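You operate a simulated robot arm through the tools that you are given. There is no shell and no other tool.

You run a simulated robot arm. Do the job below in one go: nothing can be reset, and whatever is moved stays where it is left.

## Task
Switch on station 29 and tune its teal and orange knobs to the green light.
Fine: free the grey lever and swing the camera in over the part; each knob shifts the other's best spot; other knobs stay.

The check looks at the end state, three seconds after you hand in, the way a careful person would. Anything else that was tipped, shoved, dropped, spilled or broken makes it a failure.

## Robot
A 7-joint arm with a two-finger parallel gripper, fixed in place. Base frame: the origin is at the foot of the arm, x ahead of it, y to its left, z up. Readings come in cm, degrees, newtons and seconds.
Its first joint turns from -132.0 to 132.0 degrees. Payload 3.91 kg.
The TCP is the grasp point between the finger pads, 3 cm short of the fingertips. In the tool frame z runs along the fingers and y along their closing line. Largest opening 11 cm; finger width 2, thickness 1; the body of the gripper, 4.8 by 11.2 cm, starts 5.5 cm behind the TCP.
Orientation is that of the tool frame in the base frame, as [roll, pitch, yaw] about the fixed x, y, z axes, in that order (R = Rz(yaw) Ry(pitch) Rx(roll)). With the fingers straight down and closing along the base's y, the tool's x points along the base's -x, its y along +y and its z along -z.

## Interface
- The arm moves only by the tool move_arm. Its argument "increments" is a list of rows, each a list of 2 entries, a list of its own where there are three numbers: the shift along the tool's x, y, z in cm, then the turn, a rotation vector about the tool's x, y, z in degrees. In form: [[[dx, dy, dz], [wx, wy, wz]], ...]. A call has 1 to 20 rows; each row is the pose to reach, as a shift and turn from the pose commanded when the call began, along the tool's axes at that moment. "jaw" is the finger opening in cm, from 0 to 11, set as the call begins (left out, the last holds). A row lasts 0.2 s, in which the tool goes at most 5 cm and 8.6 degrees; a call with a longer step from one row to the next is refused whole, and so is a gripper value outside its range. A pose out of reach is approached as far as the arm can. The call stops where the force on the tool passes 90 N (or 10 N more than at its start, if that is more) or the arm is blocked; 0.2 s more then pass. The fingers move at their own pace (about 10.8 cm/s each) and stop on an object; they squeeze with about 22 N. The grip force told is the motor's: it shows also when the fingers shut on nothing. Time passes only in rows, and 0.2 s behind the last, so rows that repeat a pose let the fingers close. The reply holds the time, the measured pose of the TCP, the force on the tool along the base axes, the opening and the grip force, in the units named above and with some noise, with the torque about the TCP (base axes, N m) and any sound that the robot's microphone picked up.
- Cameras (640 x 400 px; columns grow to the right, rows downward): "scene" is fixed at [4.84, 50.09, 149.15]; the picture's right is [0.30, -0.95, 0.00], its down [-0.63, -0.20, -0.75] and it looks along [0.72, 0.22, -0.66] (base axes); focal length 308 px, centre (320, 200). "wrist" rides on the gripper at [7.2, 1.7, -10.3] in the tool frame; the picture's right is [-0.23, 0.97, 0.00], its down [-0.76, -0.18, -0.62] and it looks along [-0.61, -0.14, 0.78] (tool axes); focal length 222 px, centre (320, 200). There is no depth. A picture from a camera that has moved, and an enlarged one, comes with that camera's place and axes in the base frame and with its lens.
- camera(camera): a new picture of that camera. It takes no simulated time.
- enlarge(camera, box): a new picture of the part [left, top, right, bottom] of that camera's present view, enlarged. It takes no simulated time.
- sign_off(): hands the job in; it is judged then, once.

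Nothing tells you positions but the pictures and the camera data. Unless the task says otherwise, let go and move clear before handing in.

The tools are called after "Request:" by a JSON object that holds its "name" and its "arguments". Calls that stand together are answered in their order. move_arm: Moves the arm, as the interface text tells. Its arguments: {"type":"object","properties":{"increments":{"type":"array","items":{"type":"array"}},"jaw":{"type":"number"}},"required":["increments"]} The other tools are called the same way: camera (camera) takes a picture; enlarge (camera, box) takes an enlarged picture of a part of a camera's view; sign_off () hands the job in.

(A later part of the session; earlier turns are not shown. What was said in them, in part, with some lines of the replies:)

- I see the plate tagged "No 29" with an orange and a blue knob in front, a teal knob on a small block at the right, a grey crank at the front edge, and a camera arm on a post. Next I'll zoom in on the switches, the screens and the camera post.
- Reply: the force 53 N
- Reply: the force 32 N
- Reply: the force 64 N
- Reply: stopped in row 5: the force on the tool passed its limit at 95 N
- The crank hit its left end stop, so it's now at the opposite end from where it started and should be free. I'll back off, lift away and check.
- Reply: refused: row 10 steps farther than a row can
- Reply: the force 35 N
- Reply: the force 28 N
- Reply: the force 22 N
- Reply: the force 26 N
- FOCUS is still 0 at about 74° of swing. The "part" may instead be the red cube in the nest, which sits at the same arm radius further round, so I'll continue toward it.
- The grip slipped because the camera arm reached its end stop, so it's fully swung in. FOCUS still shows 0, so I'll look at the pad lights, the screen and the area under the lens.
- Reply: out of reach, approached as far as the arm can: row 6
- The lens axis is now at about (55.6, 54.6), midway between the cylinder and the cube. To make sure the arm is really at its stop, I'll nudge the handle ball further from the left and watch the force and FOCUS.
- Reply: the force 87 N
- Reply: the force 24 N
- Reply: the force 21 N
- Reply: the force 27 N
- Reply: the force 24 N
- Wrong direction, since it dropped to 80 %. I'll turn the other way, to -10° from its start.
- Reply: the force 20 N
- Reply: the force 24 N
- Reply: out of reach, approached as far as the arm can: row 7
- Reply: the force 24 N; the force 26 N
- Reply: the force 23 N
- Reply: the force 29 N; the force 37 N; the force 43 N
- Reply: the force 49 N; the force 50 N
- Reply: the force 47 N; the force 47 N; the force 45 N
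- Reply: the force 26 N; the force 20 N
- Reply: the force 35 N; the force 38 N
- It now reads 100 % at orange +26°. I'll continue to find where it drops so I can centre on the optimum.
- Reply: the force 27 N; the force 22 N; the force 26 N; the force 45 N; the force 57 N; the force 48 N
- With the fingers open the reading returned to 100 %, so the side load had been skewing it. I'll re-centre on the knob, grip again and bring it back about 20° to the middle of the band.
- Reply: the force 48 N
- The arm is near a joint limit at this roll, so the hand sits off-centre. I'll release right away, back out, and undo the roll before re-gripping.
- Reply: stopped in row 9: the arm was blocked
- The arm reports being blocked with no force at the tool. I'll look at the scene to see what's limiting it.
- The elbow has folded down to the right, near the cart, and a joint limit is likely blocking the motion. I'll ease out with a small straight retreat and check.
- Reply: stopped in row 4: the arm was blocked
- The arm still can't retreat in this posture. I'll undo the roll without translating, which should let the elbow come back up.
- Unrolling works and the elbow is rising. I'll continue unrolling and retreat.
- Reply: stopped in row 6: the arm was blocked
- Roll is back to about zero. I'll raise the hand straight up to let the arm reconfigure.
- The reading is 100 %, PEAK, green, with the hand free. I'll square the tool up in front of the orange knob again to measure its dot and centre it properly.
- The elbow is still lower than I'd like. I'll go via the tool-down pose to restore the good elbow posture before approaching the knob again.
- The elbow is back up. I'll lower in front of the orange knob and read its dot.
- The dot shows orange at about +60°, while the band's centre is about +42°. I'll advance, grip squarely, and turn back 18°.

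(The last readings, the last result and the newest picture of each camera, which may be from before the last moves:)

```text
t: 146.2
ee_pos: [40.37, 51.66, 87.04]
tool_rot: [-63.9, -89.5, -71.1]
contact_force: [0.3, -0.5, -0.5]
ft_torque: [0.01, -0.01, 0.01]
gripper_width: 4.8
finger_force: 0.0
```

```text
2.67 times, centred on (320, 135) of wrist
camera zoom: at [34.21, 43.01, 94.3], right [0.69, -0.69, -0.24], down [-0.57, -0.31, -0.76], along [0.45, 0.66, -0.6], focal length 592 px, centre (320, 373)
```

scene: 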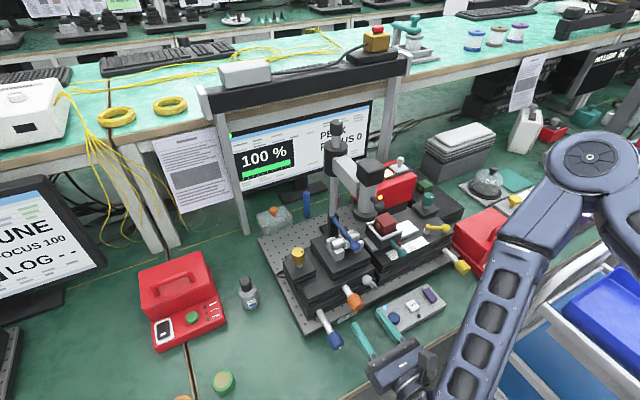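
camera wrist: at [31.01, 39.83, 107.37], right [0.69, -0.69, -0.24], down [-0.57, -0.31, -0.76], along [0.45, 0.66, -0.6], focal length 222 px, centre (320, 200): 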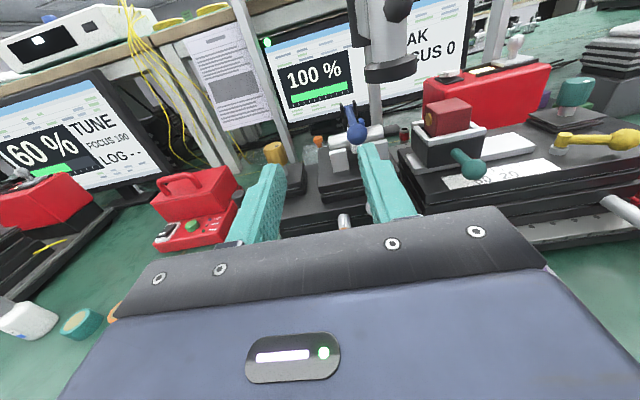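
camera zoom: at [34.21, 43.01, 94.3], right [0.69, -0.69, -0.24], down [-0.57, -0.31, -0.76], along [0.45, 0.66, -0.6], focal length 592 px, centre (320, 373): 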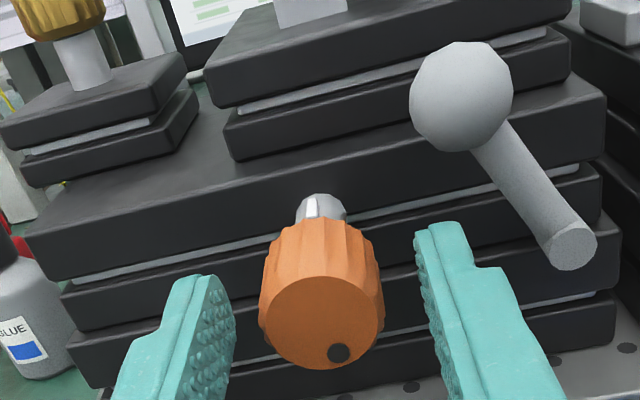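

Request:
{"name": "move_arm", "arguments": {"increments": [[[0, -0.04, 0], [0, 0, 0]], [[0, -0.04, 0], [0, 0, 0]], [[0, -0.04, 0], [0, 0, 0]], [[0, -0.04, 0], [0, 0, -6]], [[0, -0.04, 0], [0, 0, -12]], [[0, -0.04, 0], [0, 0, -18]], [[0, -0.04, 0], [0, 0, -18]]], "jaw": 1.5}}

Request:
{"name": "enlarge", "arguments": {"camera": "wrist", "box": [200, 60, 440, 210]}}

Request:
{"name": "enlarge", "arguments": {"camera": "scene", "box": [225, 95, 385, 195]}}

Request:
{"name": "camera", "arguments": {"camera": "scene"}}

```text
t: 147.8
ee_pos: [40.21, 51.64, 87.07]
tool_rot: [89.2, -72.6, 135.7]
contact_force: [1.8, 10.6, -5.0]
ft_torque: [-0.31, 0.35, 0.55]
gripper_width: 2.95
finger_force: 44.9
```

```text
2.67 times, centred on (320, 135) of wrist
camera zoom: at [32.51, 44.71, 94.51], right [0.7, -0.71, 0.08], down [-0.4, -0.48, -0.78], along [0.59, 0.52, -0.62], focal length 592 px, centre (320, 373)
```

zoom: 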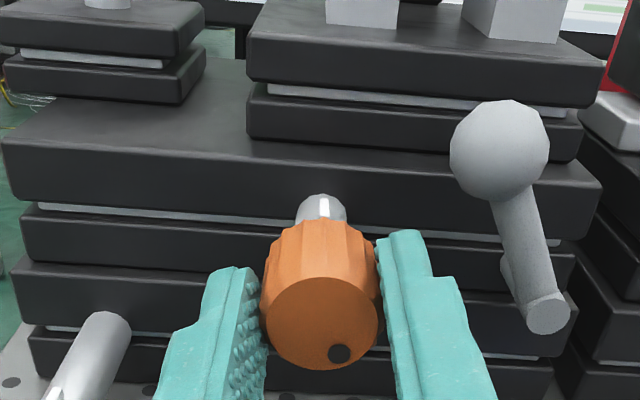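

```text
4.00 times, centred on (305, 145) of scene
camera zoom: at [4.84, 50.09, 149.15], right [0.3, -0.95, 0.0], down [-0.63, -0.2, -0.75], along [0.72, 0.22, -0.66], focal length 1231 px, centre (380, 420)
```

zoom: 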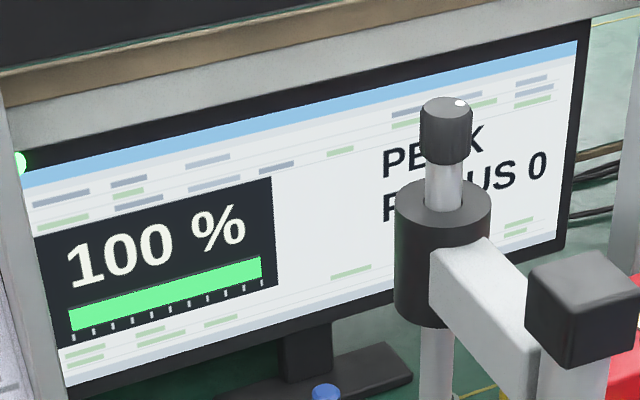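

```text
taken
```

scene: 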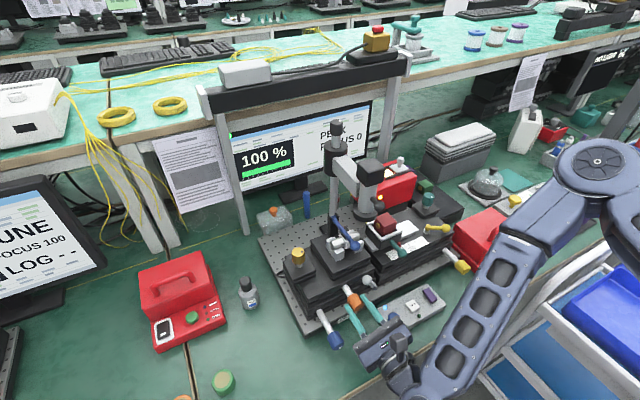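

Orange is now at about +42°, and it reads 100 % with the light green. I'll release it, back out and recheck.

Request:
{"name": "move_arm", "arguments": {"increments": [[[0, 0, 0], [0, 0, 0]], [[0, 0, 0], [0, 0, 0]], [[0, 0, -1.5], [0, 0, 0]], [[0, 0, -3.5], [0, 0, 3]], [[0, 0, -5], [0, 0, 10]], [[0, 0, -5], [0, 0, 18]], [[0, 0, -5], [0, 0, 18]]], "jaw": 5}}

Request:
{"name": "enlarge", "arguments": {"camera": "wrist", "box": [280, 110, 360, 180]}}

Request:
{"name": "enlarge", "arguments": {"camera": "scene", "box": [225, 95, 385, 195]}}

```text
t: 149.4
ee_pos: [36.59, 48.0, 87.1]
tool_rot: [-64.8, -89.4, -70.3]
contact_force: [0.1, 1.0, 1.0]
ft_torque: [-0.01, 0.0, -0.01]
gripper_width: 5.02
finger_force: 0.1
```

```text
5.71 times, centred on (320, 145) of wrist
camera zoom: at [30.6, 39.49, 94.34], right [0.69, -0.69, -0.24], down [-0.57, -0.31, -0.76], along [0.45, 0.66, -0.6], focal length 1269 px, centre (320, 514)
```

zoom: 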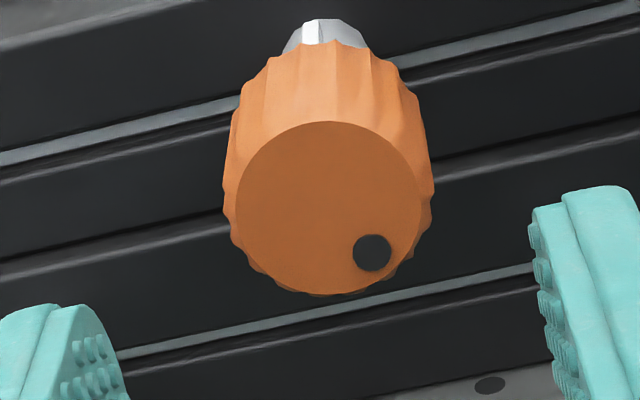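

```text
4.00 times, centred on (305, 145) of scene
camera zoom: at [4.84, 50.09, 149.15], right [0.3, -0.95, 0.0], down [-0.63, -0.2, -0.75], along [0.72, 0.22, -0.66], focal length 1231 px, centre (380, 420)
```

zoom: 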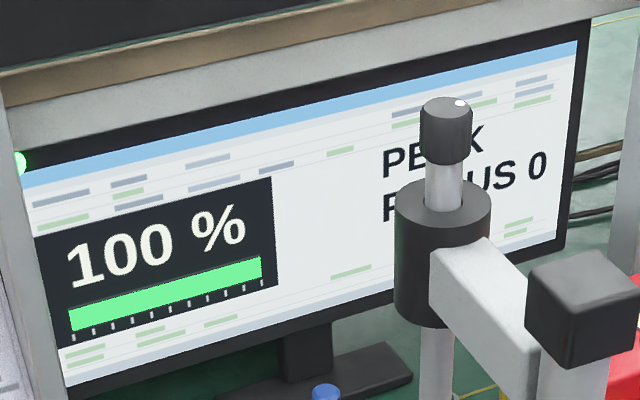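

Orange sits at about +43° and everything holds at 100 %. Next I'll test how the status depends on the camera's swing, so I'm going up and rolling the tool to grip the handle vertically.

Request:
{"name": "move_arm", "arguments": {"increments": [[[3.5, 0.5, 0], [0, 0, 0]], [[7, 1, 0.5], [0, 0, 0]], [[10.5, 2, 1], [0, 0, 0]], [[14, 3, 1.5], [0, 0, 0]], [[17.5, 4, 2], [0, 0, 0]], [[20, 5, 2.5], [0, 0, 0]], [[20, 5, 2.5], [0, 0, -8]], [[20, 5, 2.5], [0, 0, -16]], [[20, 5, 2.5], [0, 0, -24]], [[20, 5, 2.5], [0, 0, -32]], [[20, 5, 2.5], [0, 0, -40]], [[20, 5, 2.5], [0, 0, -48]], [[20, 5, 2.5], [0, 0, -56]], [[20, 5, 2.5], [0, 0, -64]], [[20, 5, 2.5], [0, 0, -72]], [[20, 5, 2.5], [0, 0, -80]], [[20, 5, 2.5], [0, 0, -88]], [[20, 5, 2.5], [0, 0, -90]], [[20, 5, 2.5], [0, 0, -90]]]}}

Request:
{"name": "camera", "arguments": {"camera": "scene"}}

Request:
{"name": "camera", "arguments": {"camera": "wrist"}}

```text
t: 153.4
ee_pos: [42.01, 46.16, 106.9]
tool_rot: [89.7, -0.5, 135.0]
contact_force: [-0.3, -0.5, 0.2]
ft_torque: [0.03, -0.03, -0.02]
gripper_width: 5.02
finger_force: 0.0
```

```text
taken
```

scene: 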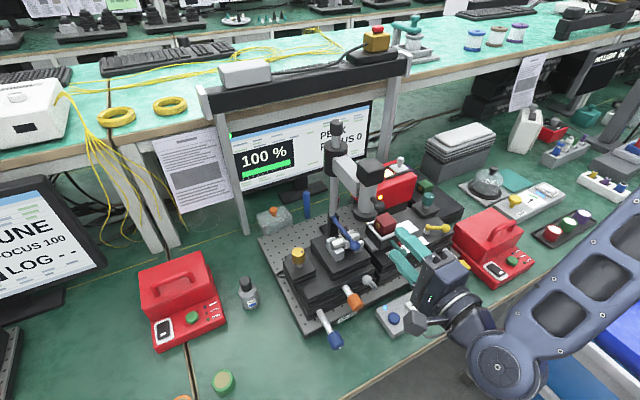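

```text
taken
camera wrist: at [29.63, 43.89, 108.77], right [0.16, -0.17, 0.97], down [0.1, -0.98, -0.19], along [0.98, 0.12, -0.14], focal length 222 px, centre (320, 200)
```

wrist: 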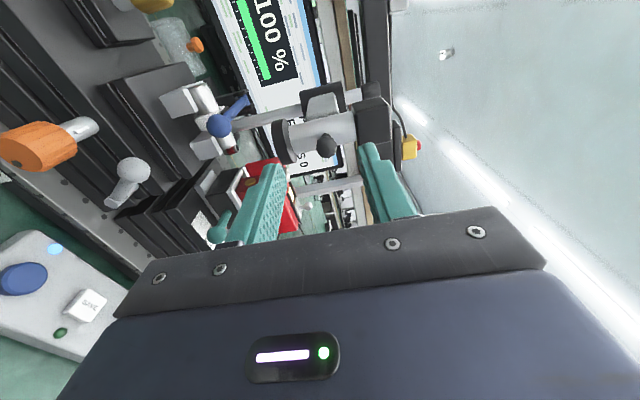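

Request:
{"name": "move_arm", "arguments": {"increments": [[[-1, 0.1, 1], [0, 0, 0]], [[-2, 0.2, 3], [0, 0, 0]], [[-3, 0.3, 5], [0, 0, 0]], [[-3, 0.3, 7], [0, 0, 0]], [[-3, 0.3, 8.7], [0, 0, 0]], [[-3, 0.3, 10], [0, 0, 0]], [[-3, 0.3, 10], [0, 0, 0]]]}}

Request:
{"name": "enlarge", "arguments": {"camera": "wrist", "box": [240, 90, 440, 215]}}

Request:
{"name": "enlarge", "arguments": {"camera": "scene", "box": [290, 130, 450, 230]}}

```text
t: 155.0
ee_pos: [51.11, 51.11, 107.32]
tool_rot: [89.8, -0.5, 135.0]
contact_force: [0.0, -0.5, 0.1]
ft_torque: [-0.03, -0.02, -0.01]
gripper_width: 4.99
finger_force: 0.0
```

```text
3.20 times, centred on (340, 152) of wrist
camera zoom: at [38.84, 48.84, 109.2], right [0.16, -0.17, 0.97], down [0.1, -0.98, -0.19], along [0.98, 0.12, -0.14], focal length 711 px, centre (256, 352)
```

zoom: 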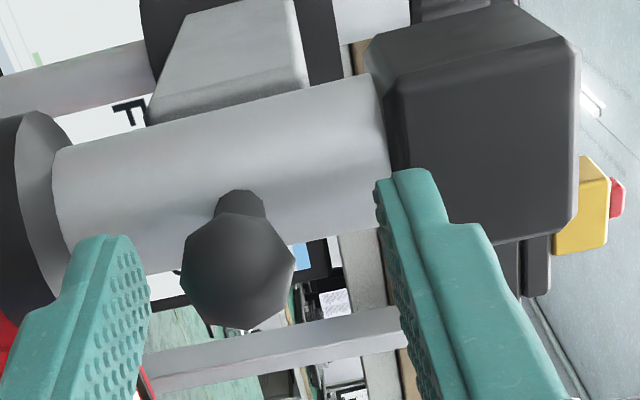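

```text
4.00 times, centred on (370, 180) of scene
camera zoom: at [4.84, 50.09, 149.15], right [0.3, -0.95, 0.0], down [-0.63, -0.2, -0.75], along [0.72, 0.22, -0.66], focal length 1231 px, centre (120, 280)
```

zoom: 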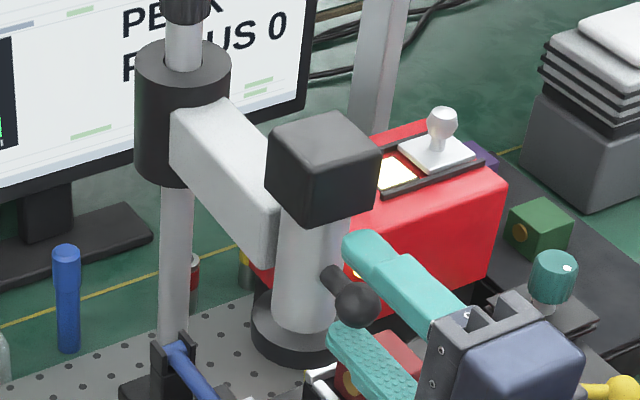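

Request:
{"name": "move_arm", "arguments": {"increments": [[[0, -0.3, 0], [0, 0, 0]], [[0, -0.3, 0], [0, 0, 0]], [[0, -0.3, 0], [0, 0, 0]], [[0, -0.3, 0], [0, 0, 0]], [[1.0, -0.3, 0.1], [0, 0, 0]], [[2.1, -0.3, 0.26], [0, 0, 0]], [[3.0, -0.3, 0.44], [0, 0, 0]], [[3.8, -0.3, 0.63], [0, 0, 0]], [[4.65, -0.3, 0.88], [0, 0, 0]], [[5.47, -0.3, 1.16], [0, 0, 0]]], "jaw": 1.5}}

Request:
{"name": "enlarge", "arguments": {"camera": "scene", "box": [225, 95, 385, 195]}}

Request:
{"name": "enlarge", "arguments": {"camera": "wrist", "box": [240, 90, 440, 215]}}

```text
t: 157.2
ee_pos: [48.27, 55.73, 107.08]
tool_rot: [89.8, -0.6, 135.0]
contact_force: [-3.7, -8.9, -19.3]
ft_torque: [-0.17, 0.24, -1.09]
gripper_width: 2.35
finger_force: 45.3
```

```text
4.00 times, centred on (305, 145) of scene
camera zoom: at [4.84, 50.09, 149.15], right [0.3, -0.95, 0.0], down [-0.63, -0.2, -0.75], along [0.72, 0.22, -0.66], focal length 1231 px, centre (380, 420)
```

zoom: 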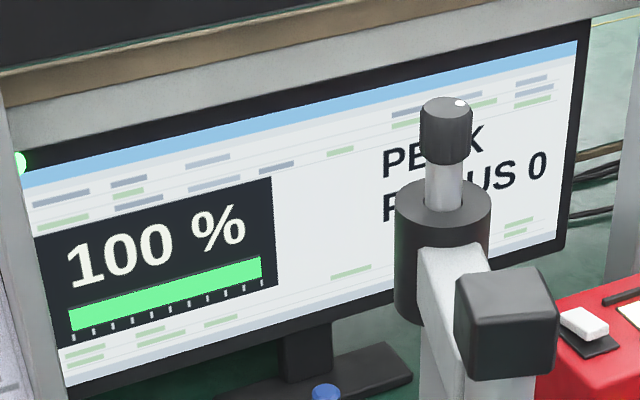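

```text
3.20 times, centred on (340, 152) of wrist
camera zoom: at [35.83, 53.55, 108.83], right [0.16, -0.17, 0.97], down [0.1, -0.98, -0.19], along [0.98, 0.13, -0.14], focal length 711 px, centre (256, 352)
```

zoom: 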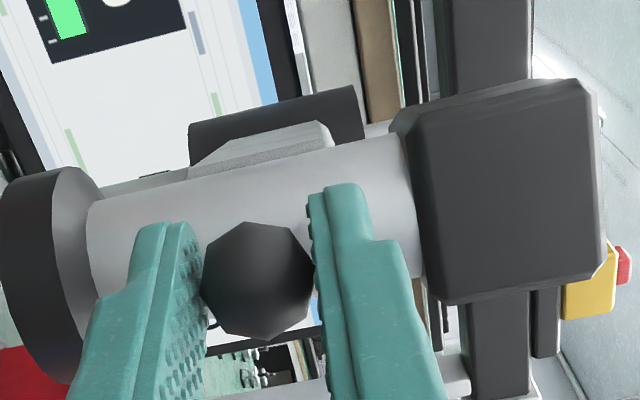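

The light stays green at about 250°. I'll continue the sweep outward in 3° steps, watching the light, status and FOCUS.

Request:
{"name": "move_arm", "arguments": {"increments": [[[0.49, 0, 0.2], [0, 0, 0]], [[0.98, 0, 0.39], [0, 0, 0]]]}}

Request:
{"name": "enlarge", "arguments": {"camera": "scene", "box": [225, 95, 385, 195]}}

Request:
{"name": "move_arm", "arguments": {"increments": [[[0.48, 0, 0.21], [0, 0, 0]], [[0.96, 0, 0.43], [0, 0, 0]]]}}

Request:
{"name": "enlarge", "arguments": {"camera": "scene", "box": [225, 95, 385, 195]}}

Request:
{"name": "move_arm", "arguments": {"increments": [[[0.47, 0, 0.24], [0, 0, 0]], [[0.93, 0, 0.49], [0, 0, 0]]]}}

Request:
{"name": "enlarge", "arguments": {"camera": "scene", "box": [225, 95, 385, 195]}}

Request:
{"name": "move_arm", "arguments": {"increments": [[[0.46, 0, 0.26], [0, 0, 0]], [[0.91, 0, 0.53], [0, 0, 0]]]}}

Request:
{"name": "enlarge", "arguments": {"camera": "scene", "box": [225, 95, 385, 195]}}

Request:
{"name": "move_arm", "arguments": {"increments": [[[0.44, 0, 0.29], [0, 0, 0]], [[0.88, 0, 0.59], [0, 0, 0]]]}}

Request:
{"name": "enlarge", "arguments": {"camera": "scene", "box": [225, 95, 385, 195]}}

```text
t: 157.8
ee_pos: [47.81, 56.88, 107.14]
tool_rot: [89.8, -0.5, 135.0]
contact_force: [-2.6, -7.6, -24.7]
ft_torque: [-0.22, 0.28, -1.09]
gripper_width: 2.33
finger_force: 44.6
```

```text
4.00 times, centred on (305, 145) of scene
camera zoom: at [4.84, 50.09, 149.15], right [0.3, -0.95, 0.0], down [-0.63, -0.2, -0.75], along [0.72, 0.22, -0.66], focal length 1231 px, centre (380, 420)
```

zoom: 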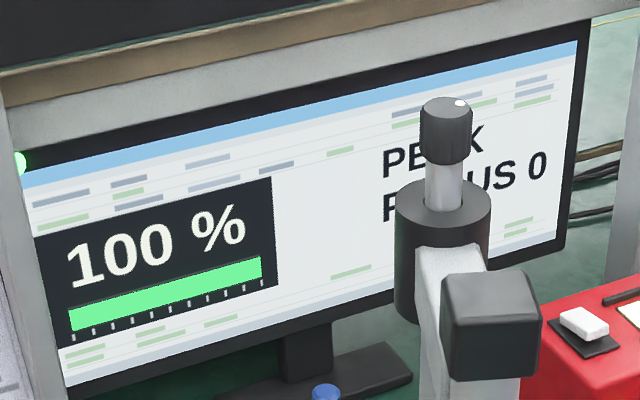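

```text
t: 158.4
ee_pos: [47.54, 57.81, 106.95]
tool_rot: [89.8, -0.4, 135.0]
contact_force: [-3.4, -8.8, -26.3]
ft_torque: [-0.22, 0.29, -1.18]
gripper_width: 2.35
finger_force: 44.5
```

```text
4.00 times, centred on (305, 145) of scene
camera zoom: at [4.84, 50.09, 149.15], right [0.3, -0.95, 0.0], down [-0.63, -0.2, -0.75], along [0.72, 0.22, -0.66], focal length 1231 px, centre (380, 420)
```

zoom: 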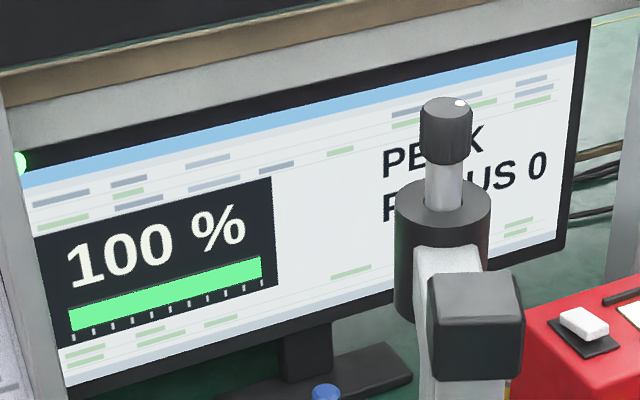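

```text
t: 159.0
ee_pos: [47.19, 58.81, 107.13]
tool_rot: [89.9, -0.6, 135.0]
contact_force: [-0.4, -6.2, -29.8]
ft_torque: [-0.19, 0.33, -1.18]
gripper_width: 2.35
finger_force: 45.1
```

```text
4.00 times, centred on (305, 145) of scene
camera zoom: at [4.84, 50.09, 149.15], right [0.3, -0.95, 0.0], down [-0.63, -0.2, -0.75], along [0.72, 0.22, -0.66], focal length 1231 px, centre (380, 420)
```

zoom: 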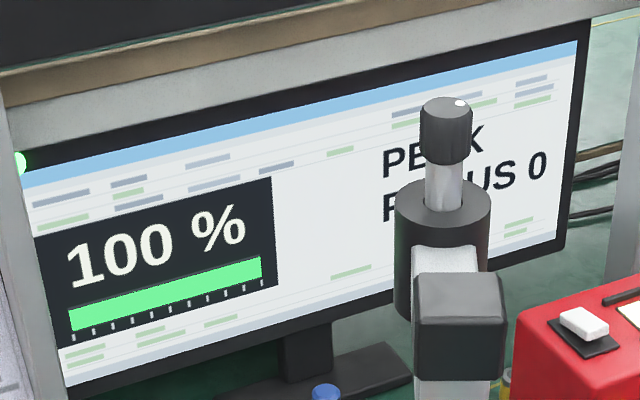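

```text
t: 159.6
ee_pos: [46.83, 59.86, 107.12]
tool_rot: [89.8, -0.4, 135.0]
contact_force: [-3.9, -7.0, -30.2]
ft_torque: [-0.22, 0.39, -1.13]
gripper_width: 2.34
finger_force: 44.7
```

```text
4.00 times, centred on (305, 145) of scene
camera zoom: at [4.84, 50.09, 149.15], right [0.3, -0.95, 0.0], down [-0.63, -0.2, -0.75], along [0.72, 0.22, -0.66], focal length 1231 px, centre (380, 420)
```

zoom: 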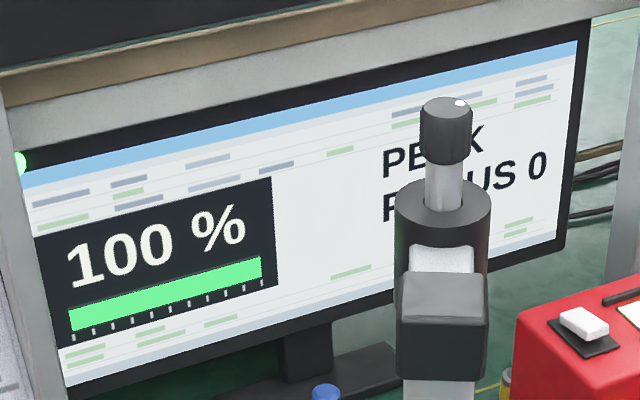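

```text
t: 160.2
ee_pos: [46.6, 60.8, 106.94]
tool_rot: [89.8, -0.5, 134.9]
contact_force: [-7.9, -8.8, -30.4]
ft_torque: [-0.2, 0.39, -1.15]
gripper_width: 2.33
finger_force: 44.5
```

```text
4.00 times, centred on (305, 145) of scene
camera zoom: at [4.84, 50.09, 149.15], right [0.3, -0.95, 0.0], down [-0.63, -0.2, -0.75], along [0.72, 0.22, -0.66], focal length 1231 px, centre (380, 420)
```

zoom: 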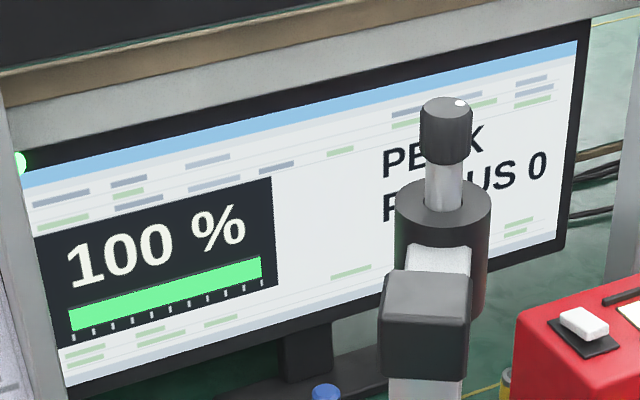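

Request:
{"name": "move_arm", "arguments": {"increments": [[[0.55, -0.12, 0.4], [0, 0, 0]], [[1.1, -0.12, 0.82], [0, 0, 0]]]}}

Request:
{"name": "enlarge", "arguments": {"camera": "scene", "box": [225, 95, 385, 195]}}

Request:
{"name": "move_arm", "arguments": {"increments": [[[0.53, 0, 0.45], [0, 0, 0]], [[1.05, 0, 0.9], [0, 0, 0]]]}}

Request:
{"name": "enlarge", "arguments": {"camera": "scene", "box": [225, 95, 385, 195]}}

Request:
{"name": "move_arm", "arguments": {"increments": [[[0.48, 0, 0.5], [0, 0, 0]], [[0.96, 0, 1.02], [0, 0, 0]]]}}

Request:
{"name": "enlarge", "arguments": {"camera": "scene", "box": [225, 95, 385, 195]}}

Request:
{"name": "move_arm", "arguments": {"increments": [[[0.44, 0, 0.54], [0, 0, 0]], [[0.88, 0, 1.09], [0, 0, 0]]]}}

Request:
{"name": "enlarge", "arguments": {"camera": "scene", "box": [225, 95, 385, 195]}}

Request:
{"name": "move_arm", "arguments": {"increments": [[[0.4, 0, 0.58], [0, 0, 0]], [[0.79, 0, 1.16], [0, 0, 0]]]}}

Request:
{"name": "enlarge", "arguments": {"camera": "scene", "box": [225, 95, 385, 195]}}

Request:
{"name": "move_arm", "arguments": {"increments": [[[0.35, 0, 0.6], [0, 0, 0]], [[0.7, 0, 1.21], [0, 0, 0]]]}}

Request:
{"name": "enlarge", "arguments": {"camera": "scene", "box": [225, 95, 385, 195]}}

```text
t: 160.8
ee_pos: [46.44, 62.14, 106.98]
tool_rot: [89.7, -0.5, 134.9]
contact_force: [-1.5, -1.5, -14.0]
ft_torque: [-0.08, 0.16, -0.02]
gripper_width: 2.37
finger_force: 28.5
```

```text
4.00 times, centred on (305, 145) of scene
camera zoom: at [4.84, 50.09, 149.15], right [0.3, -0.95, 0.0], down [-0.63, -0.2, -0.75], along [0.72, 0.22, -0.66], focal length 1231 px, centre (380, 420)
```

zoom: 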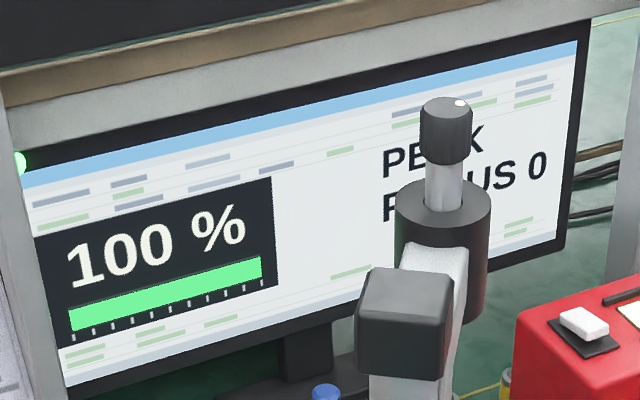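

```text
t: 161.4
ee_pos: [46.43, 63.45, 107.07]
tool_rot: [89.6, -0.5, 134.8]
contact_force: [0.9, -6.5, -14.1]
ft_torque: [-0.1, 0.1, -1.3]
gripper_width: 2.32
finger_force: 45.0
```

```text
4.00 times, centred on (305, 145) of scene
camera zoom: at [4.84, 50.09, 149.15], right [0.3, -0.95, 0.0], down [-0.63, -0.2, -0.75], along [0.72, 0.22, -0.66], focal length 1231 px, centre (380, 420)
```

zoom: 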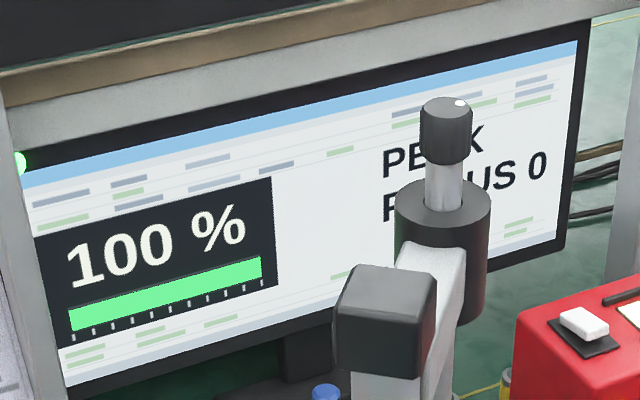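

```text
t: 162.0
ee_pos: [46.35, 64.83, 107.0]
tool_rot: [89.7, -0.5, 135.0]
contact_force: [-1.0, -6.9, -16.3]
ft_torque: [-0.14, 0.19, -1.22]
gripper_width: 2.32
finger_force: 44.9
```

```text
4.00 times, centred on (305, 145) of scene
camera zoom: at [4.84, 50.09, 149.15], right [0.3, -0.95, 0.0], down [-0.63, -0.2, -0.75], along [0.72, 0.22, -0.66], focal length 1231 px, centre (380, 420)
```

zoom: 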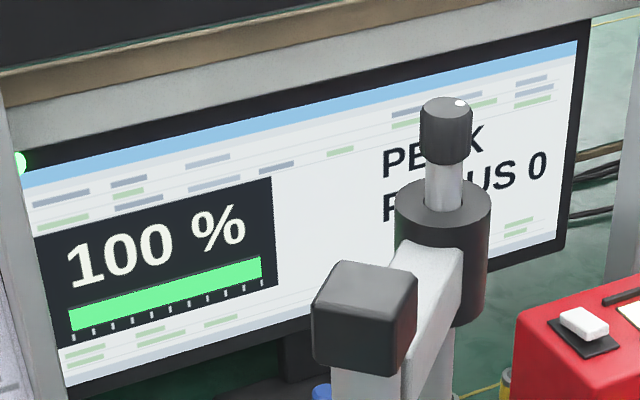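

```text
t: 162.6
ee_pos: [46.43, 66.24, 107.08]
tool_rot: [89.8, -0.5, 135.1]
contact_force: [-9.8, -4.4, -19.0]
ft_torque: [-0.1, 0.23, -1.16]
gripper_width: 2.34
finger_force: 45.3
```

```text
4.00 times, centred on (305, 145) of scene
camera zoom: at [4.84, 50.09, 149.15], right [0.3, -0.95, 0.0], down [-0.63, -0.2, -0.75], along [0.72, 0.22, -0.66], focal length 1231 px, centre (380, 420)
```

zoom: 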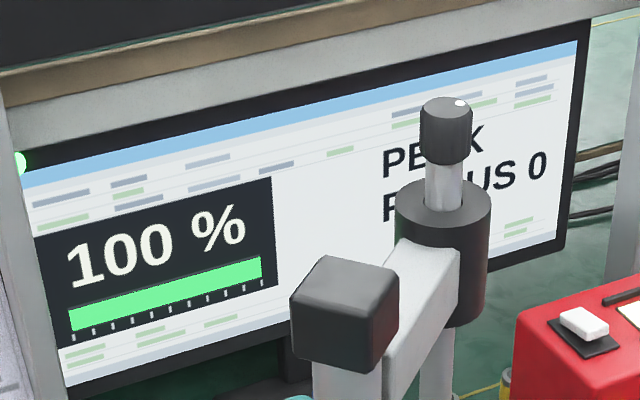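

```text
t: 163.2
ee_pos: [46.7, 67.65, 107.0]
tool_rot: [89.7, -0.5, 135.1]
contact_force: [-14.3, -4.3, -20.9]
ft_torque: [-0.05, 0.25, -1.12]
gripper_width: 2.38
finger_force: 45.0
```

```text
4.00 times, centred on (305, 145) of scene
camera zoom: at [4.84, 50.09, 149.15], right [0.3, -0.95, 0.0], down [-0.63, -0.2, -0.75], along [0.72, 0.22, -0.66], focal length 1231 px, centre (380, 420)
```

zoom: 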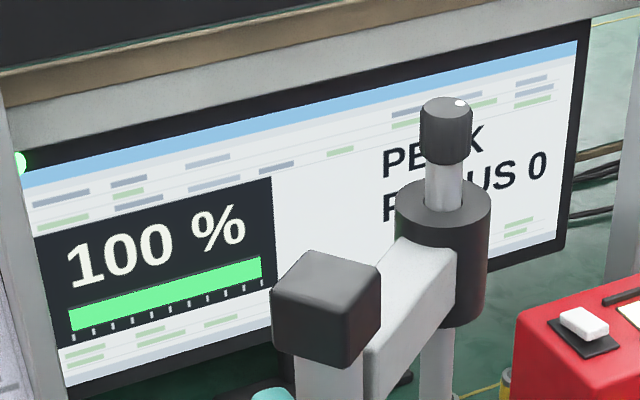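

```text
t: 163.8
ee_pos: [47.06, 69.13, 106.98]
tool_rot: [89.7, -0.5, 135.0]
contact_force: [-19.4, -1.3, -28.6]
ft_torque: [-0.1, 0.24, -1.09]
gripper_width: 2.35
finger_force: 45.1
```

```text
4.00 times, centred on (305, 145) of scene
camera zoom: at [4.84, 50.09, 149.15], right [0.3, -0.95, 0.0], down [-0.63, -0.2, -0.75], along [0.72, 0.22, -0.66], focal length 1231 px, centre (380, 420)
```

zoom: 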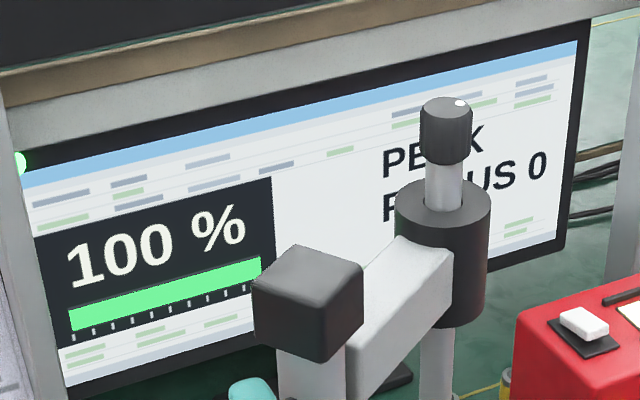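

The light and status don't depend on the camera angle at all, and FOCUS is 0 throughout, so FOCUS must belong to another control that I'm told to leave alone. While holding here, I'll look at the other stations in the room for how a swung-in camera should sit.

Request:
{"name": "enlarge", "arguments": {"camera": "scene", "box": [0, 0, 220, 60]}}

Request:
{"name": "enlarge", "arguments": {"camera": "scene", "box": [440, 0, 640, 60]}}

Request:
{"name": "camera", "arguments": {"camera": "wrist"}}

```text
2.91 times, centred on (110, 30) of scene
camera zoom: at [4.84, 50.09, 149.15], right [0.3, -0.95, 0.0], down [-0.63, -0.2, -0.75], along [0.72, 0.22, -0.66], focal length 895 px, centre (931, 694)
```

zoom: 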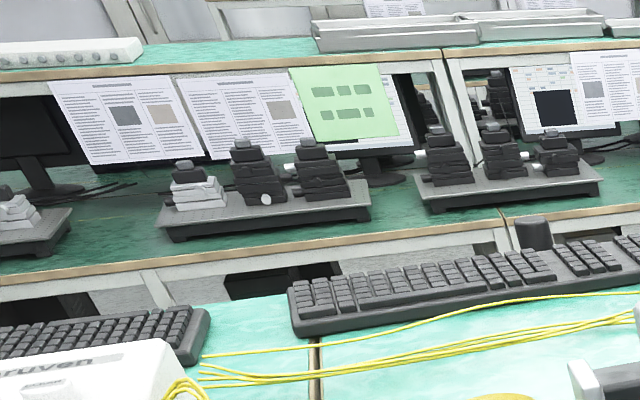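

```text
3.20 times, centred on (540, 30) of scene
camera zoom: at [4.84, 50.09, 149.15], right [0.3, -0.95, 0.0], down [-0.63, -0.2, -0.75], along [0.72, 0.22, -0.66], focal length 985 px, centre (-384, 744)
```

zoom: 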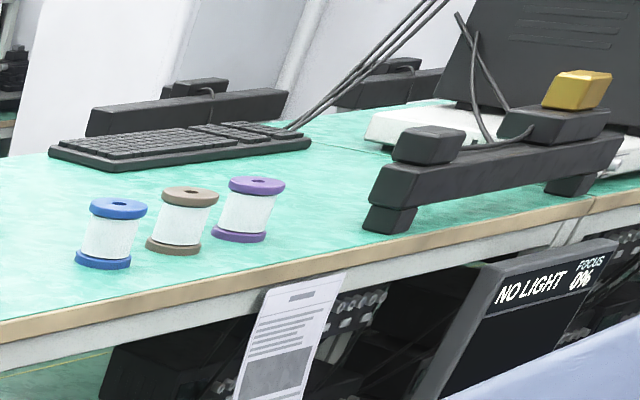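

```text
taken
camera wrist: at [34.64, 66.86, 108.83], right [0.16, -0.17, 0.97], down [0.1, -0.98, -0.19], along [0.98, 0.13, -0.14], focal length 222 px, centre (320, 200)
```

wrist: 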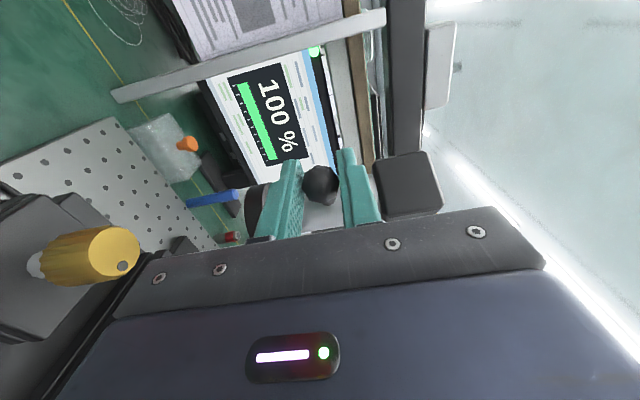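

There's no better reference there. The stop puts the arm straight ahead of the post, with the lens on the optical axis at the coupling point, so I'll take the camera back in along its arc to that stop.

Request:
{"name": "move_arm", "arguments": {"increments": [[[-0.45, 0, -0.75], [0, 0, 0]], [[-0.95, 0, -1.48], [0, 0, 0]], [[-1.47, 0, -2.18], [0, 0, 0]], [[-2.01, 0, -2.87], [0, 0, 0]], [[-2.6, 0, -3.52], [0, 0, 0]], [[-3.2, 0, -4.16], [0, 0, 0]], [[-3.84, 0, -4.76], [0, 0, 0]], [[-4.49, 0, -5.35], [0, 0, 0]], [[-5.18, 0, -5.88], [0, 0, 0]], [[-5.88, 0, -6.41], [0, 0, 0]], [[-6.61, 0, -6.89], [0, 0, 0]], [[-7.36, 0, -7.36], [0, 0, 0]], [[-8.14, 0, -7.77], [0, 0, 0]], [[-8.92, 0, -8.17], [0, 0, 0]], [[-9.73, 0, -8.51], [0, 0, 0]], [[-10.54, 0, -8.84], [0, 0, 0]], [[-11.37, 0, -9.1], [0, 0, 0]], [[-12.21, 0, -9.37], [0, 0, 0]]]}}

Request:
{"name": "enlarge", "arguments": {"camera": "wrist", "box": [240, 90, 440, 215]}}

Request:
{"name": "enlarge", "arguments": {"camera": "scene", "box": [225, 95, 385, 195]}}

```text
t: 167.6
ee_pos: [49.21, 53.76, 106.95]
tool_rot: [89.7, -0.5, 135.0]
contact_force: [9.3, 12.6, 11.6]
ft_torque: [0.11, -0.17, 1.11]
gripper_width: 2.39
finger_force: 44.8
```

```text
3.20 times, centred on (340, 152) of wrist
camera zoom: at [36.73, 51.54, 108.79], right [0.16, -0.17, 0.97], down [0.1, -0.98, -0.19], along [0.98, 0.13, -0.14], focal length 711 px, centre (256, 352)
```

zoom: 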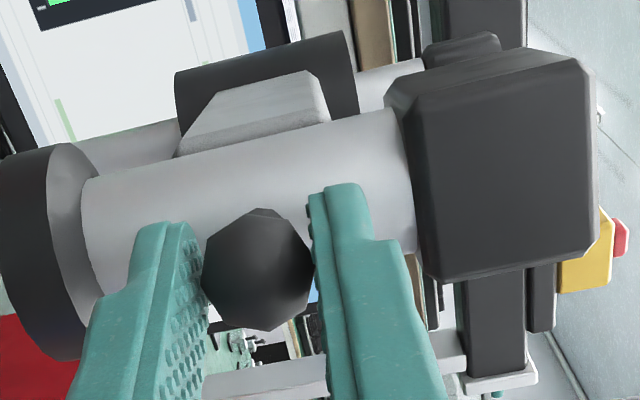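

```text
4.00 times, centred on (305, 145) of scene
camera zoom: at [4.84, 50.09, 149.15], right [0.3, -0.95, 0.0], down [-0.63, -0.2, -0.75], along [0.72, 0.22, -0.66], focal length 1231 px, centre (380, 420)
```

zoom: 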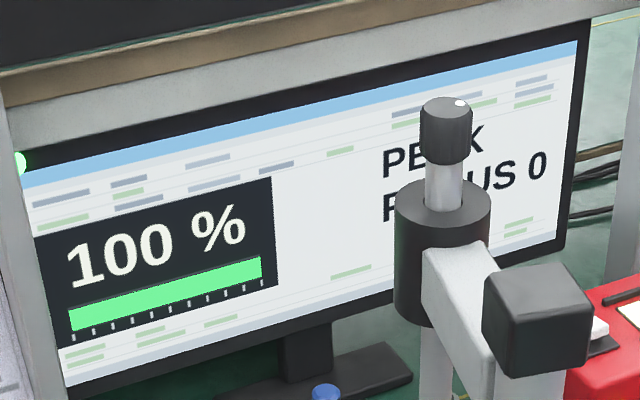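

Now I'll take it the rest of the way to the inner stop.

Request:
{"name": "move_arm", "arguments": {"increments": [[[-0.85, 0, -0.2], [0, 0, 0]], [[-1.71, 0, -0.37], [0, 0, 0]], [[-2.58, 0, -0.5], [0, 0, 0]], [[-3.45, 0, -0.6], [0, 0, 0]], [[-4.0, 0, -0.65], [0, 0, 0]], [[-4.5, 0, -0.67], [0, 0, 0]]]}}

Request:
{"name": "move_arm", "arguments": {"increments": [[[-0.2, 0, 0], [0, 0, 0]], [[-0.4, 0, 0], [0, 0, 0]]]}}

Request:
{"name": "enlarge", "arguments": {"camera": "wrist", "box": [240, 90, 440, 215]}}

Request:
{"name": "enlarge", "arguments": {"camera": "scene", "box": [290, 130, 450, 230]}}

```text
t: 169.0
ee_pos: [51.8, 50.11, 106.91]
tool_rot: [89.7, -0.4, 135.0]
contact_force: [-5.7, 6.7, 18.8]
ft_torque: [0.21, -0.3, 0.17]
gripper_width: 2.42
finger_force: 9.7
```

```text
t: 169.6
ee_pos: [52.05, 49.88, 106.97]
tool_rot: [89.7, -0.5, 135.0]
contact_force: [-4.7, 7.5, 19.1]
ft_torque: [0.27, -0.24, 0.18]
gripper_width: 2.43
finger_force: 9.6
```

```text
3.20 times, centred on (340, 152) of wrist
camera zoom: at [39.68, 47.6, 108.75], right [0.16, -0.17, 0.97], down [0.1, -0.98, -0.19], along [0.98, 0.13, -0.14], focal length 711 px, centre (256, 352)
```

zoom: 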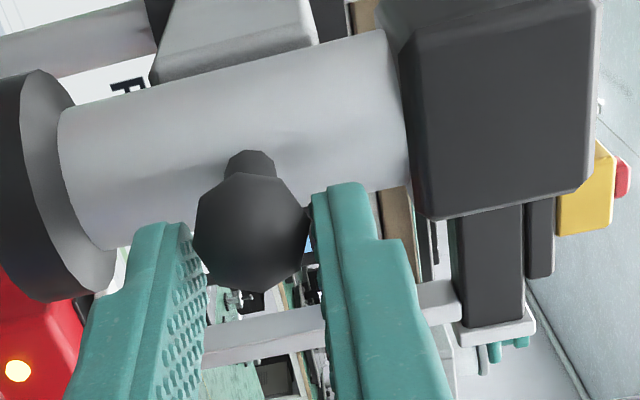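

```text
4.00 times, centred on (370, 180) of scene
camera zoom: at [4.84, 50.09, 149.15], right [0.3, -0.95, 0.0], down [-0.63, -0.2, -0.75], along [0.72, 0.22, -0.66], focal length 1231 px, centre (120, 280)
```

zoom: 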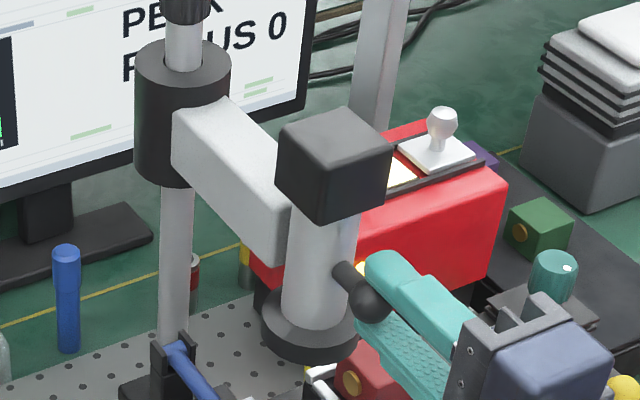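

The head is back at its inner stop, matching the earlier picture exactly. I'll open and retreat.

Request:
{"name": "move_arm", "arguments": {"increments": [[[0, 0, 0], [0, 0, 0]], [[0, 0, 0], [0, 0, 0]], [[0, 0, -2], [0, 0, 0]], [[0, 0, -4.5], [0, 0, 0]], [[0, 0, -7], [0, 0, 0]], [[0, 1, -9], [0, 0, 0]], [[0, 3, -10], [0, 0, 0]], [[0, 5, -10], [0, 0, 0]], [[0, 5, -10], [0, 0, 0]]], "jaw": 5}}

Request:
{"name": "camera", "arguments": {"camera": "scene"}}

Request:
{"name": "camera", "arguments": {"camera": "wrist"}}

Request:
{"name": "enlarge", "arguments": {"camera": "scene", "box": [225, 95, 385, 195]}}

```text
t: 171.6
ee_pos: [45.11, 42.77, 111.92]
tool_rot: [89.7, -0.5, 135.1]
contact_force: [-0.5, -0.3, 0.1]
ft_torque: [-0.01, 0.03, 0.01]
gripper_width: 5.02
finger_force: 0.1
```

```text
taken
```

scene: 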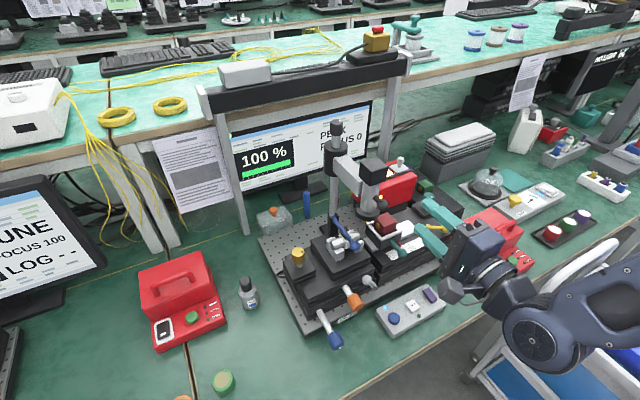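

```text
taken
camera wrist: at [32.66, 40.6, 113.69], right [0.16, -0.17, 0.97], down [0.1, -0.98, -0.19], along [0.98, 0.12, -0.14], focal length 222 px, centre (320, 200)
```

wrist: 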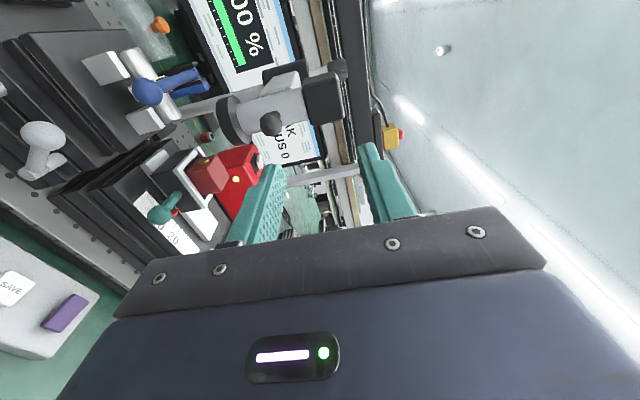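

```text
4.00 times, centred on (305, 145) of scene
camera zoom: at [4.84, 50.09, 149.15], right [0.3, -0.95, 0.0], down [-0.63, -0.2, -0.75], along [0.72, 0.22, -0.66], focal length 1231 px, centre (380, 420)
```

zoom: 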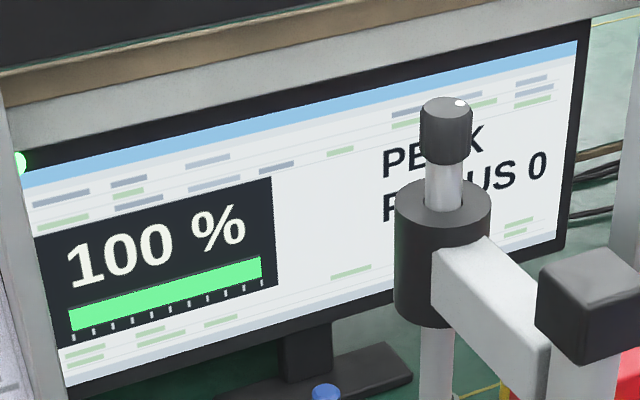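

Everything is clear and still at 100 %, PEAK, green. I'll compare the station's other items against the first pictures to make sure nothing else has shifted.

Request:
{"name": "enlarge", "arguments": {"camera": "scene", "box": [260, 200, 420, 300]}}

Request:
{"name": "enlarge", "arguments": {"camera": "scene", "box": [280, 260, 440, 360]}}

Request:
{"name": "enlarge", "arguments": {"camera": "scene", "box": [345, 150, 425, 200]}}

Request:
{"name": "enlarge", "arguments": {"camera": "scene", "box": [215, 110, 255, 150]}}

```text
4.00 times, centred on (340, 250) of scene
camera zoom: at [4.84, 50.09, 149.15], right [0.3, -0.95, 0.0], down [-0.63, -0.2, -0.75], along [0.72, 0.22, -0.66], focal length 1231 px, centre (240, 0)
```

zoom: 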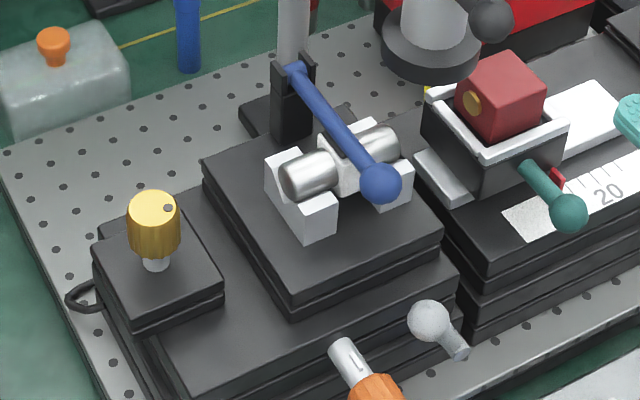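

```text
4.00 times, centred on (360, 310) of scene
camera zoom: at [4.84, 50.09, 149.15], right [0.3, -0.95, 0.0], down [-0.63, -0.2, -0.75], along [0.72, 0.22, -0.66], focal length 1231 px, centre (160, -240)
```

zoom: 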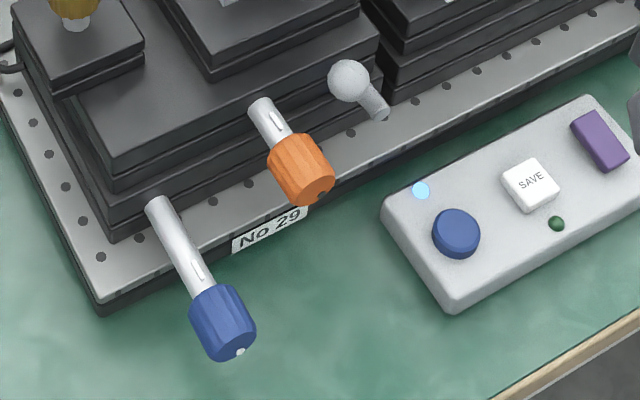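

```text
8.00 times, centred on (385, 175) of scene
camera zoom: at [4.84, 50.09, 149.15], right [0.3, -0.95, 0.0], down [-0.63, -0.2, -0.75], along [0.72, 0.22, -0.66], focal length 2462 px, centre (-200, 400)
```

zoom: 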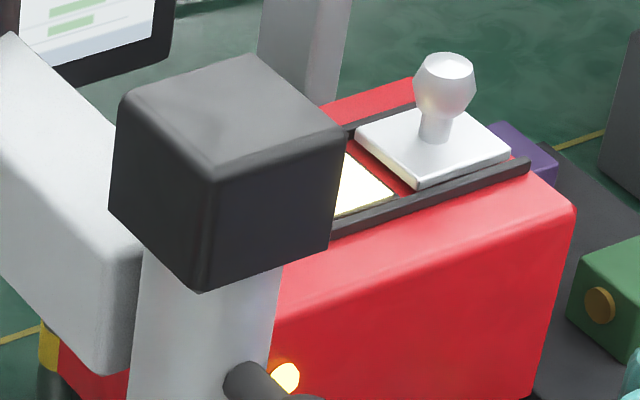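

```text
10.00 times, centred on (235, 130) of scene
camera zoom: at [4.84, 50.09, 149.15], right [0.3, -0.95, 0.0], down [-0.63, -0.2, -0.75], along [0.72, 0.22, -0.66], focal length 3077 px, centre (1170, 900)
```

zoom: 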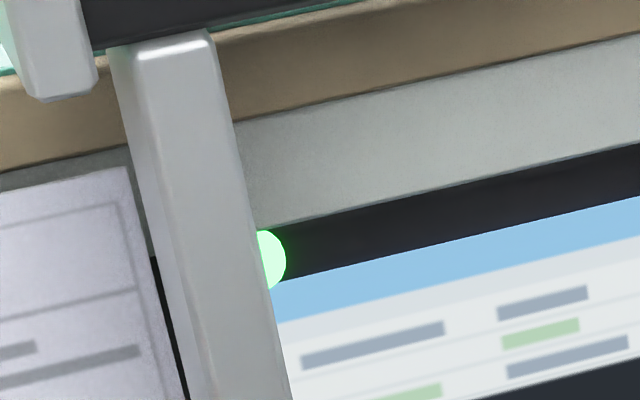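

All the other items match the first pictures. I'll take one more close look at what sits under the lens at the stop.

Request:
{"name": "enlarge", "arguments": {"camera": "wrist", "box": [60, 50, 340, 225]}}

Request:
{"name": "enlarge", "arguments": {"camera": "scene", "box": [320, 180, 440, 260]}}

```text
2.29 times, centred on (200, 138) of wrist
camera zoom: at [32.66, 40.6, 113.69], right [0.16, -0.17, 0.97], down [0.1, -0.98, -0.19], along [0.98, 0.12, -0.14], focal length 508 px, centre (594, 343)
```

zoom: 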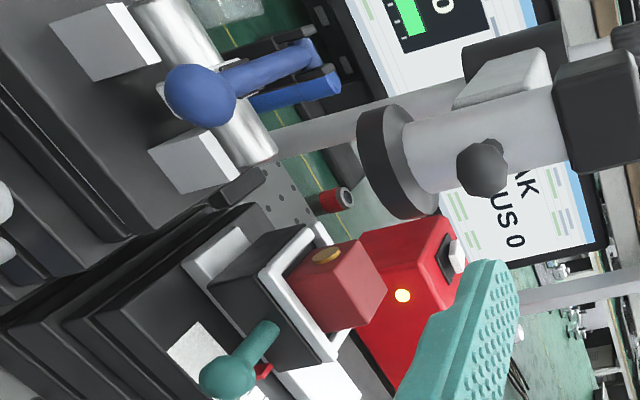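

```text
5.00 times, centred on (380, 220) of scene
camera zoom: at [4.84, 50.09, 149.15], right [0.3, -0.95, 0.0], down [-0.63, -0.2, -0.75], along [0.72, 0.22, -0.66], focal length 1539 px, centre (20, 100)
```

zoom: 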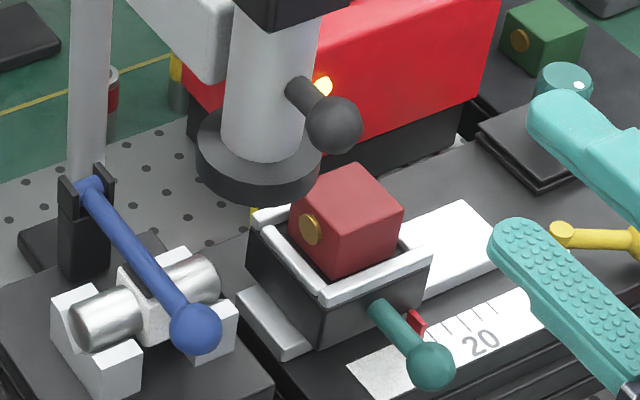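

The lens sits over the coupling point between the clamped cylinder and the cube, on the optical axis, with the arm fully in against its stop. I'll now move the hand well clear and do a final check.

Request:
{"name": "move_arm", "arguments": {"increments": [[[0, 2, 0], [0, 0, 0]], [[0, 4, 0], [0, 0, 0]], [[0, 6, 0], [0, 0, 0]], [[0, 8, -0.5], [0, 0, 0]], [[0, 10, -1], [0, 0, 0]], [[0, 10, -1], [0, 0, 0]], [[0, 10, -1], [0, 0, 0]]]}}

Request:
{"name": "camera", "arguments": {"camera": "scene"}}

Request:
{"name": "enlarge", "arguments": {"camera": "scene", "box": [225, 95, 385, 195]}}

Request:
{"name": "enlarge", "arguments": {"camera": "scene", "box": [440, 200, 640, 400]}}

```text
t: 173.2
ee_pos: [44.46, 41.96, 121.91]
tool_rot: [89.8, -0.5, 135.0]
contact_force: [-0.4, 0.3, -0.5]
ft_torque: [0.03, 0.01, 0.0]
gripper_width: 5.0
finger_force: 0.1
```

```text
taken
```

scene: 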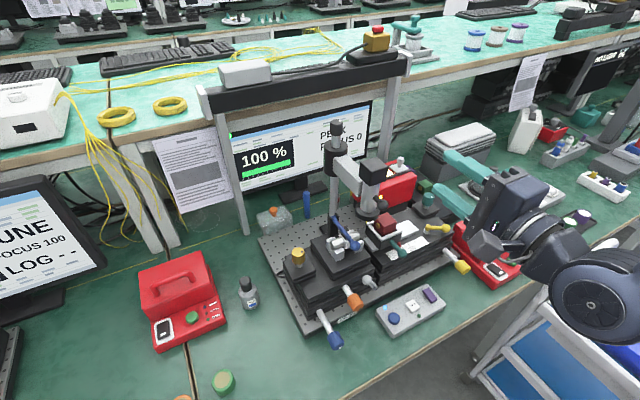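

```text
4.00 times, centred on (305, 145) of scene
camera zoom: at [4.84, 50.09, 149.15], right [0.3, -0.95, 0.0], down [-0.63, -0.2, -0.75], along [0.72, 0.22, -0.66], focal length 1231 px, centre (380, 420)
```

zoom: 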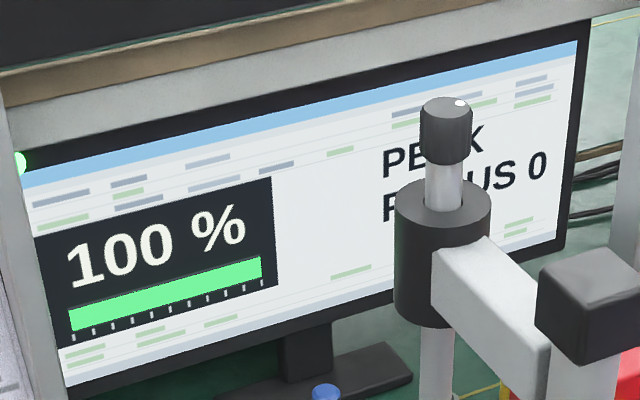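

```text
2.00 times, centred on (540, 300) of scene
camera zoom: at [4.84, 50.09, 149.15], right [0.3, -0.95, 0.0], down [-0.63, -0.2, -0.75], along [0.72, 0.22, -0.66], focal length 615 px, centre (-120, 0)
```

zoom: 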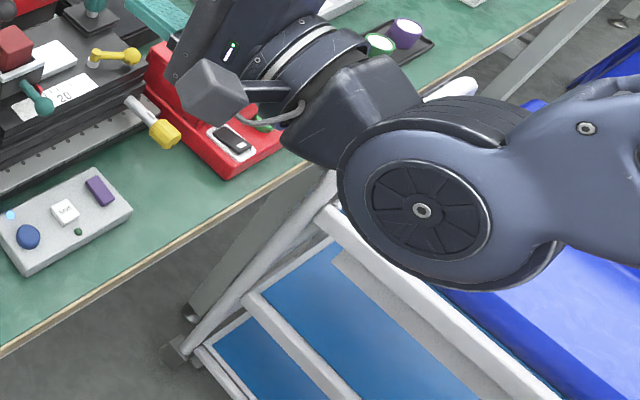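

The station is on and tuned: the screen reads 100 %, PEAK, and the green lamp is lit. The lever is freed, the camera is swung in to its stop, and the arm is clear with nothing else moved. FOCUS still reads 0, but I've left the other knobs alone as told, so I'm handing in.

Request:
{"name": "sign_off", "arguments": {}}

```text
The job is handed in.
```

Station 29 is switched on, and its teal and orange knobs are tuned. The screen reads 100 % and PEAK, and the green light is on. I handed the job in, but I'm not certain the camera position is what you wanted.

- **Switch-on:** I flipped the white rocker on the plate's red lamp box, and the lamp came on.
- **Grey lever:** I moved it from its right stop to its left stop, and the orange knob worked after that.
- **Camera:** I swung it in until it met a hard stop. The lens sits over the gap between the clamped cylinder and the red cube, not directly above either one. FOCUS read 0 at every angle I tried, so nothing on the screen confirmed the exact spot. The green light stayed on at every camera angle I checked.
- **Tuning:** The display only moves in steps of 5 %. I set orange to the middle of the range where it reads 100 %, about 43° clockwise from where it started. Teal is at -45° (counter-clockwise from above), close to my estimate of its best spot.
- **Other items:** I left the other knobs alone. Early on, the gripper probably pressed the blue clamp lever with about 60 N. It looks unmoved in the before and after pictures, as do the parts around it.
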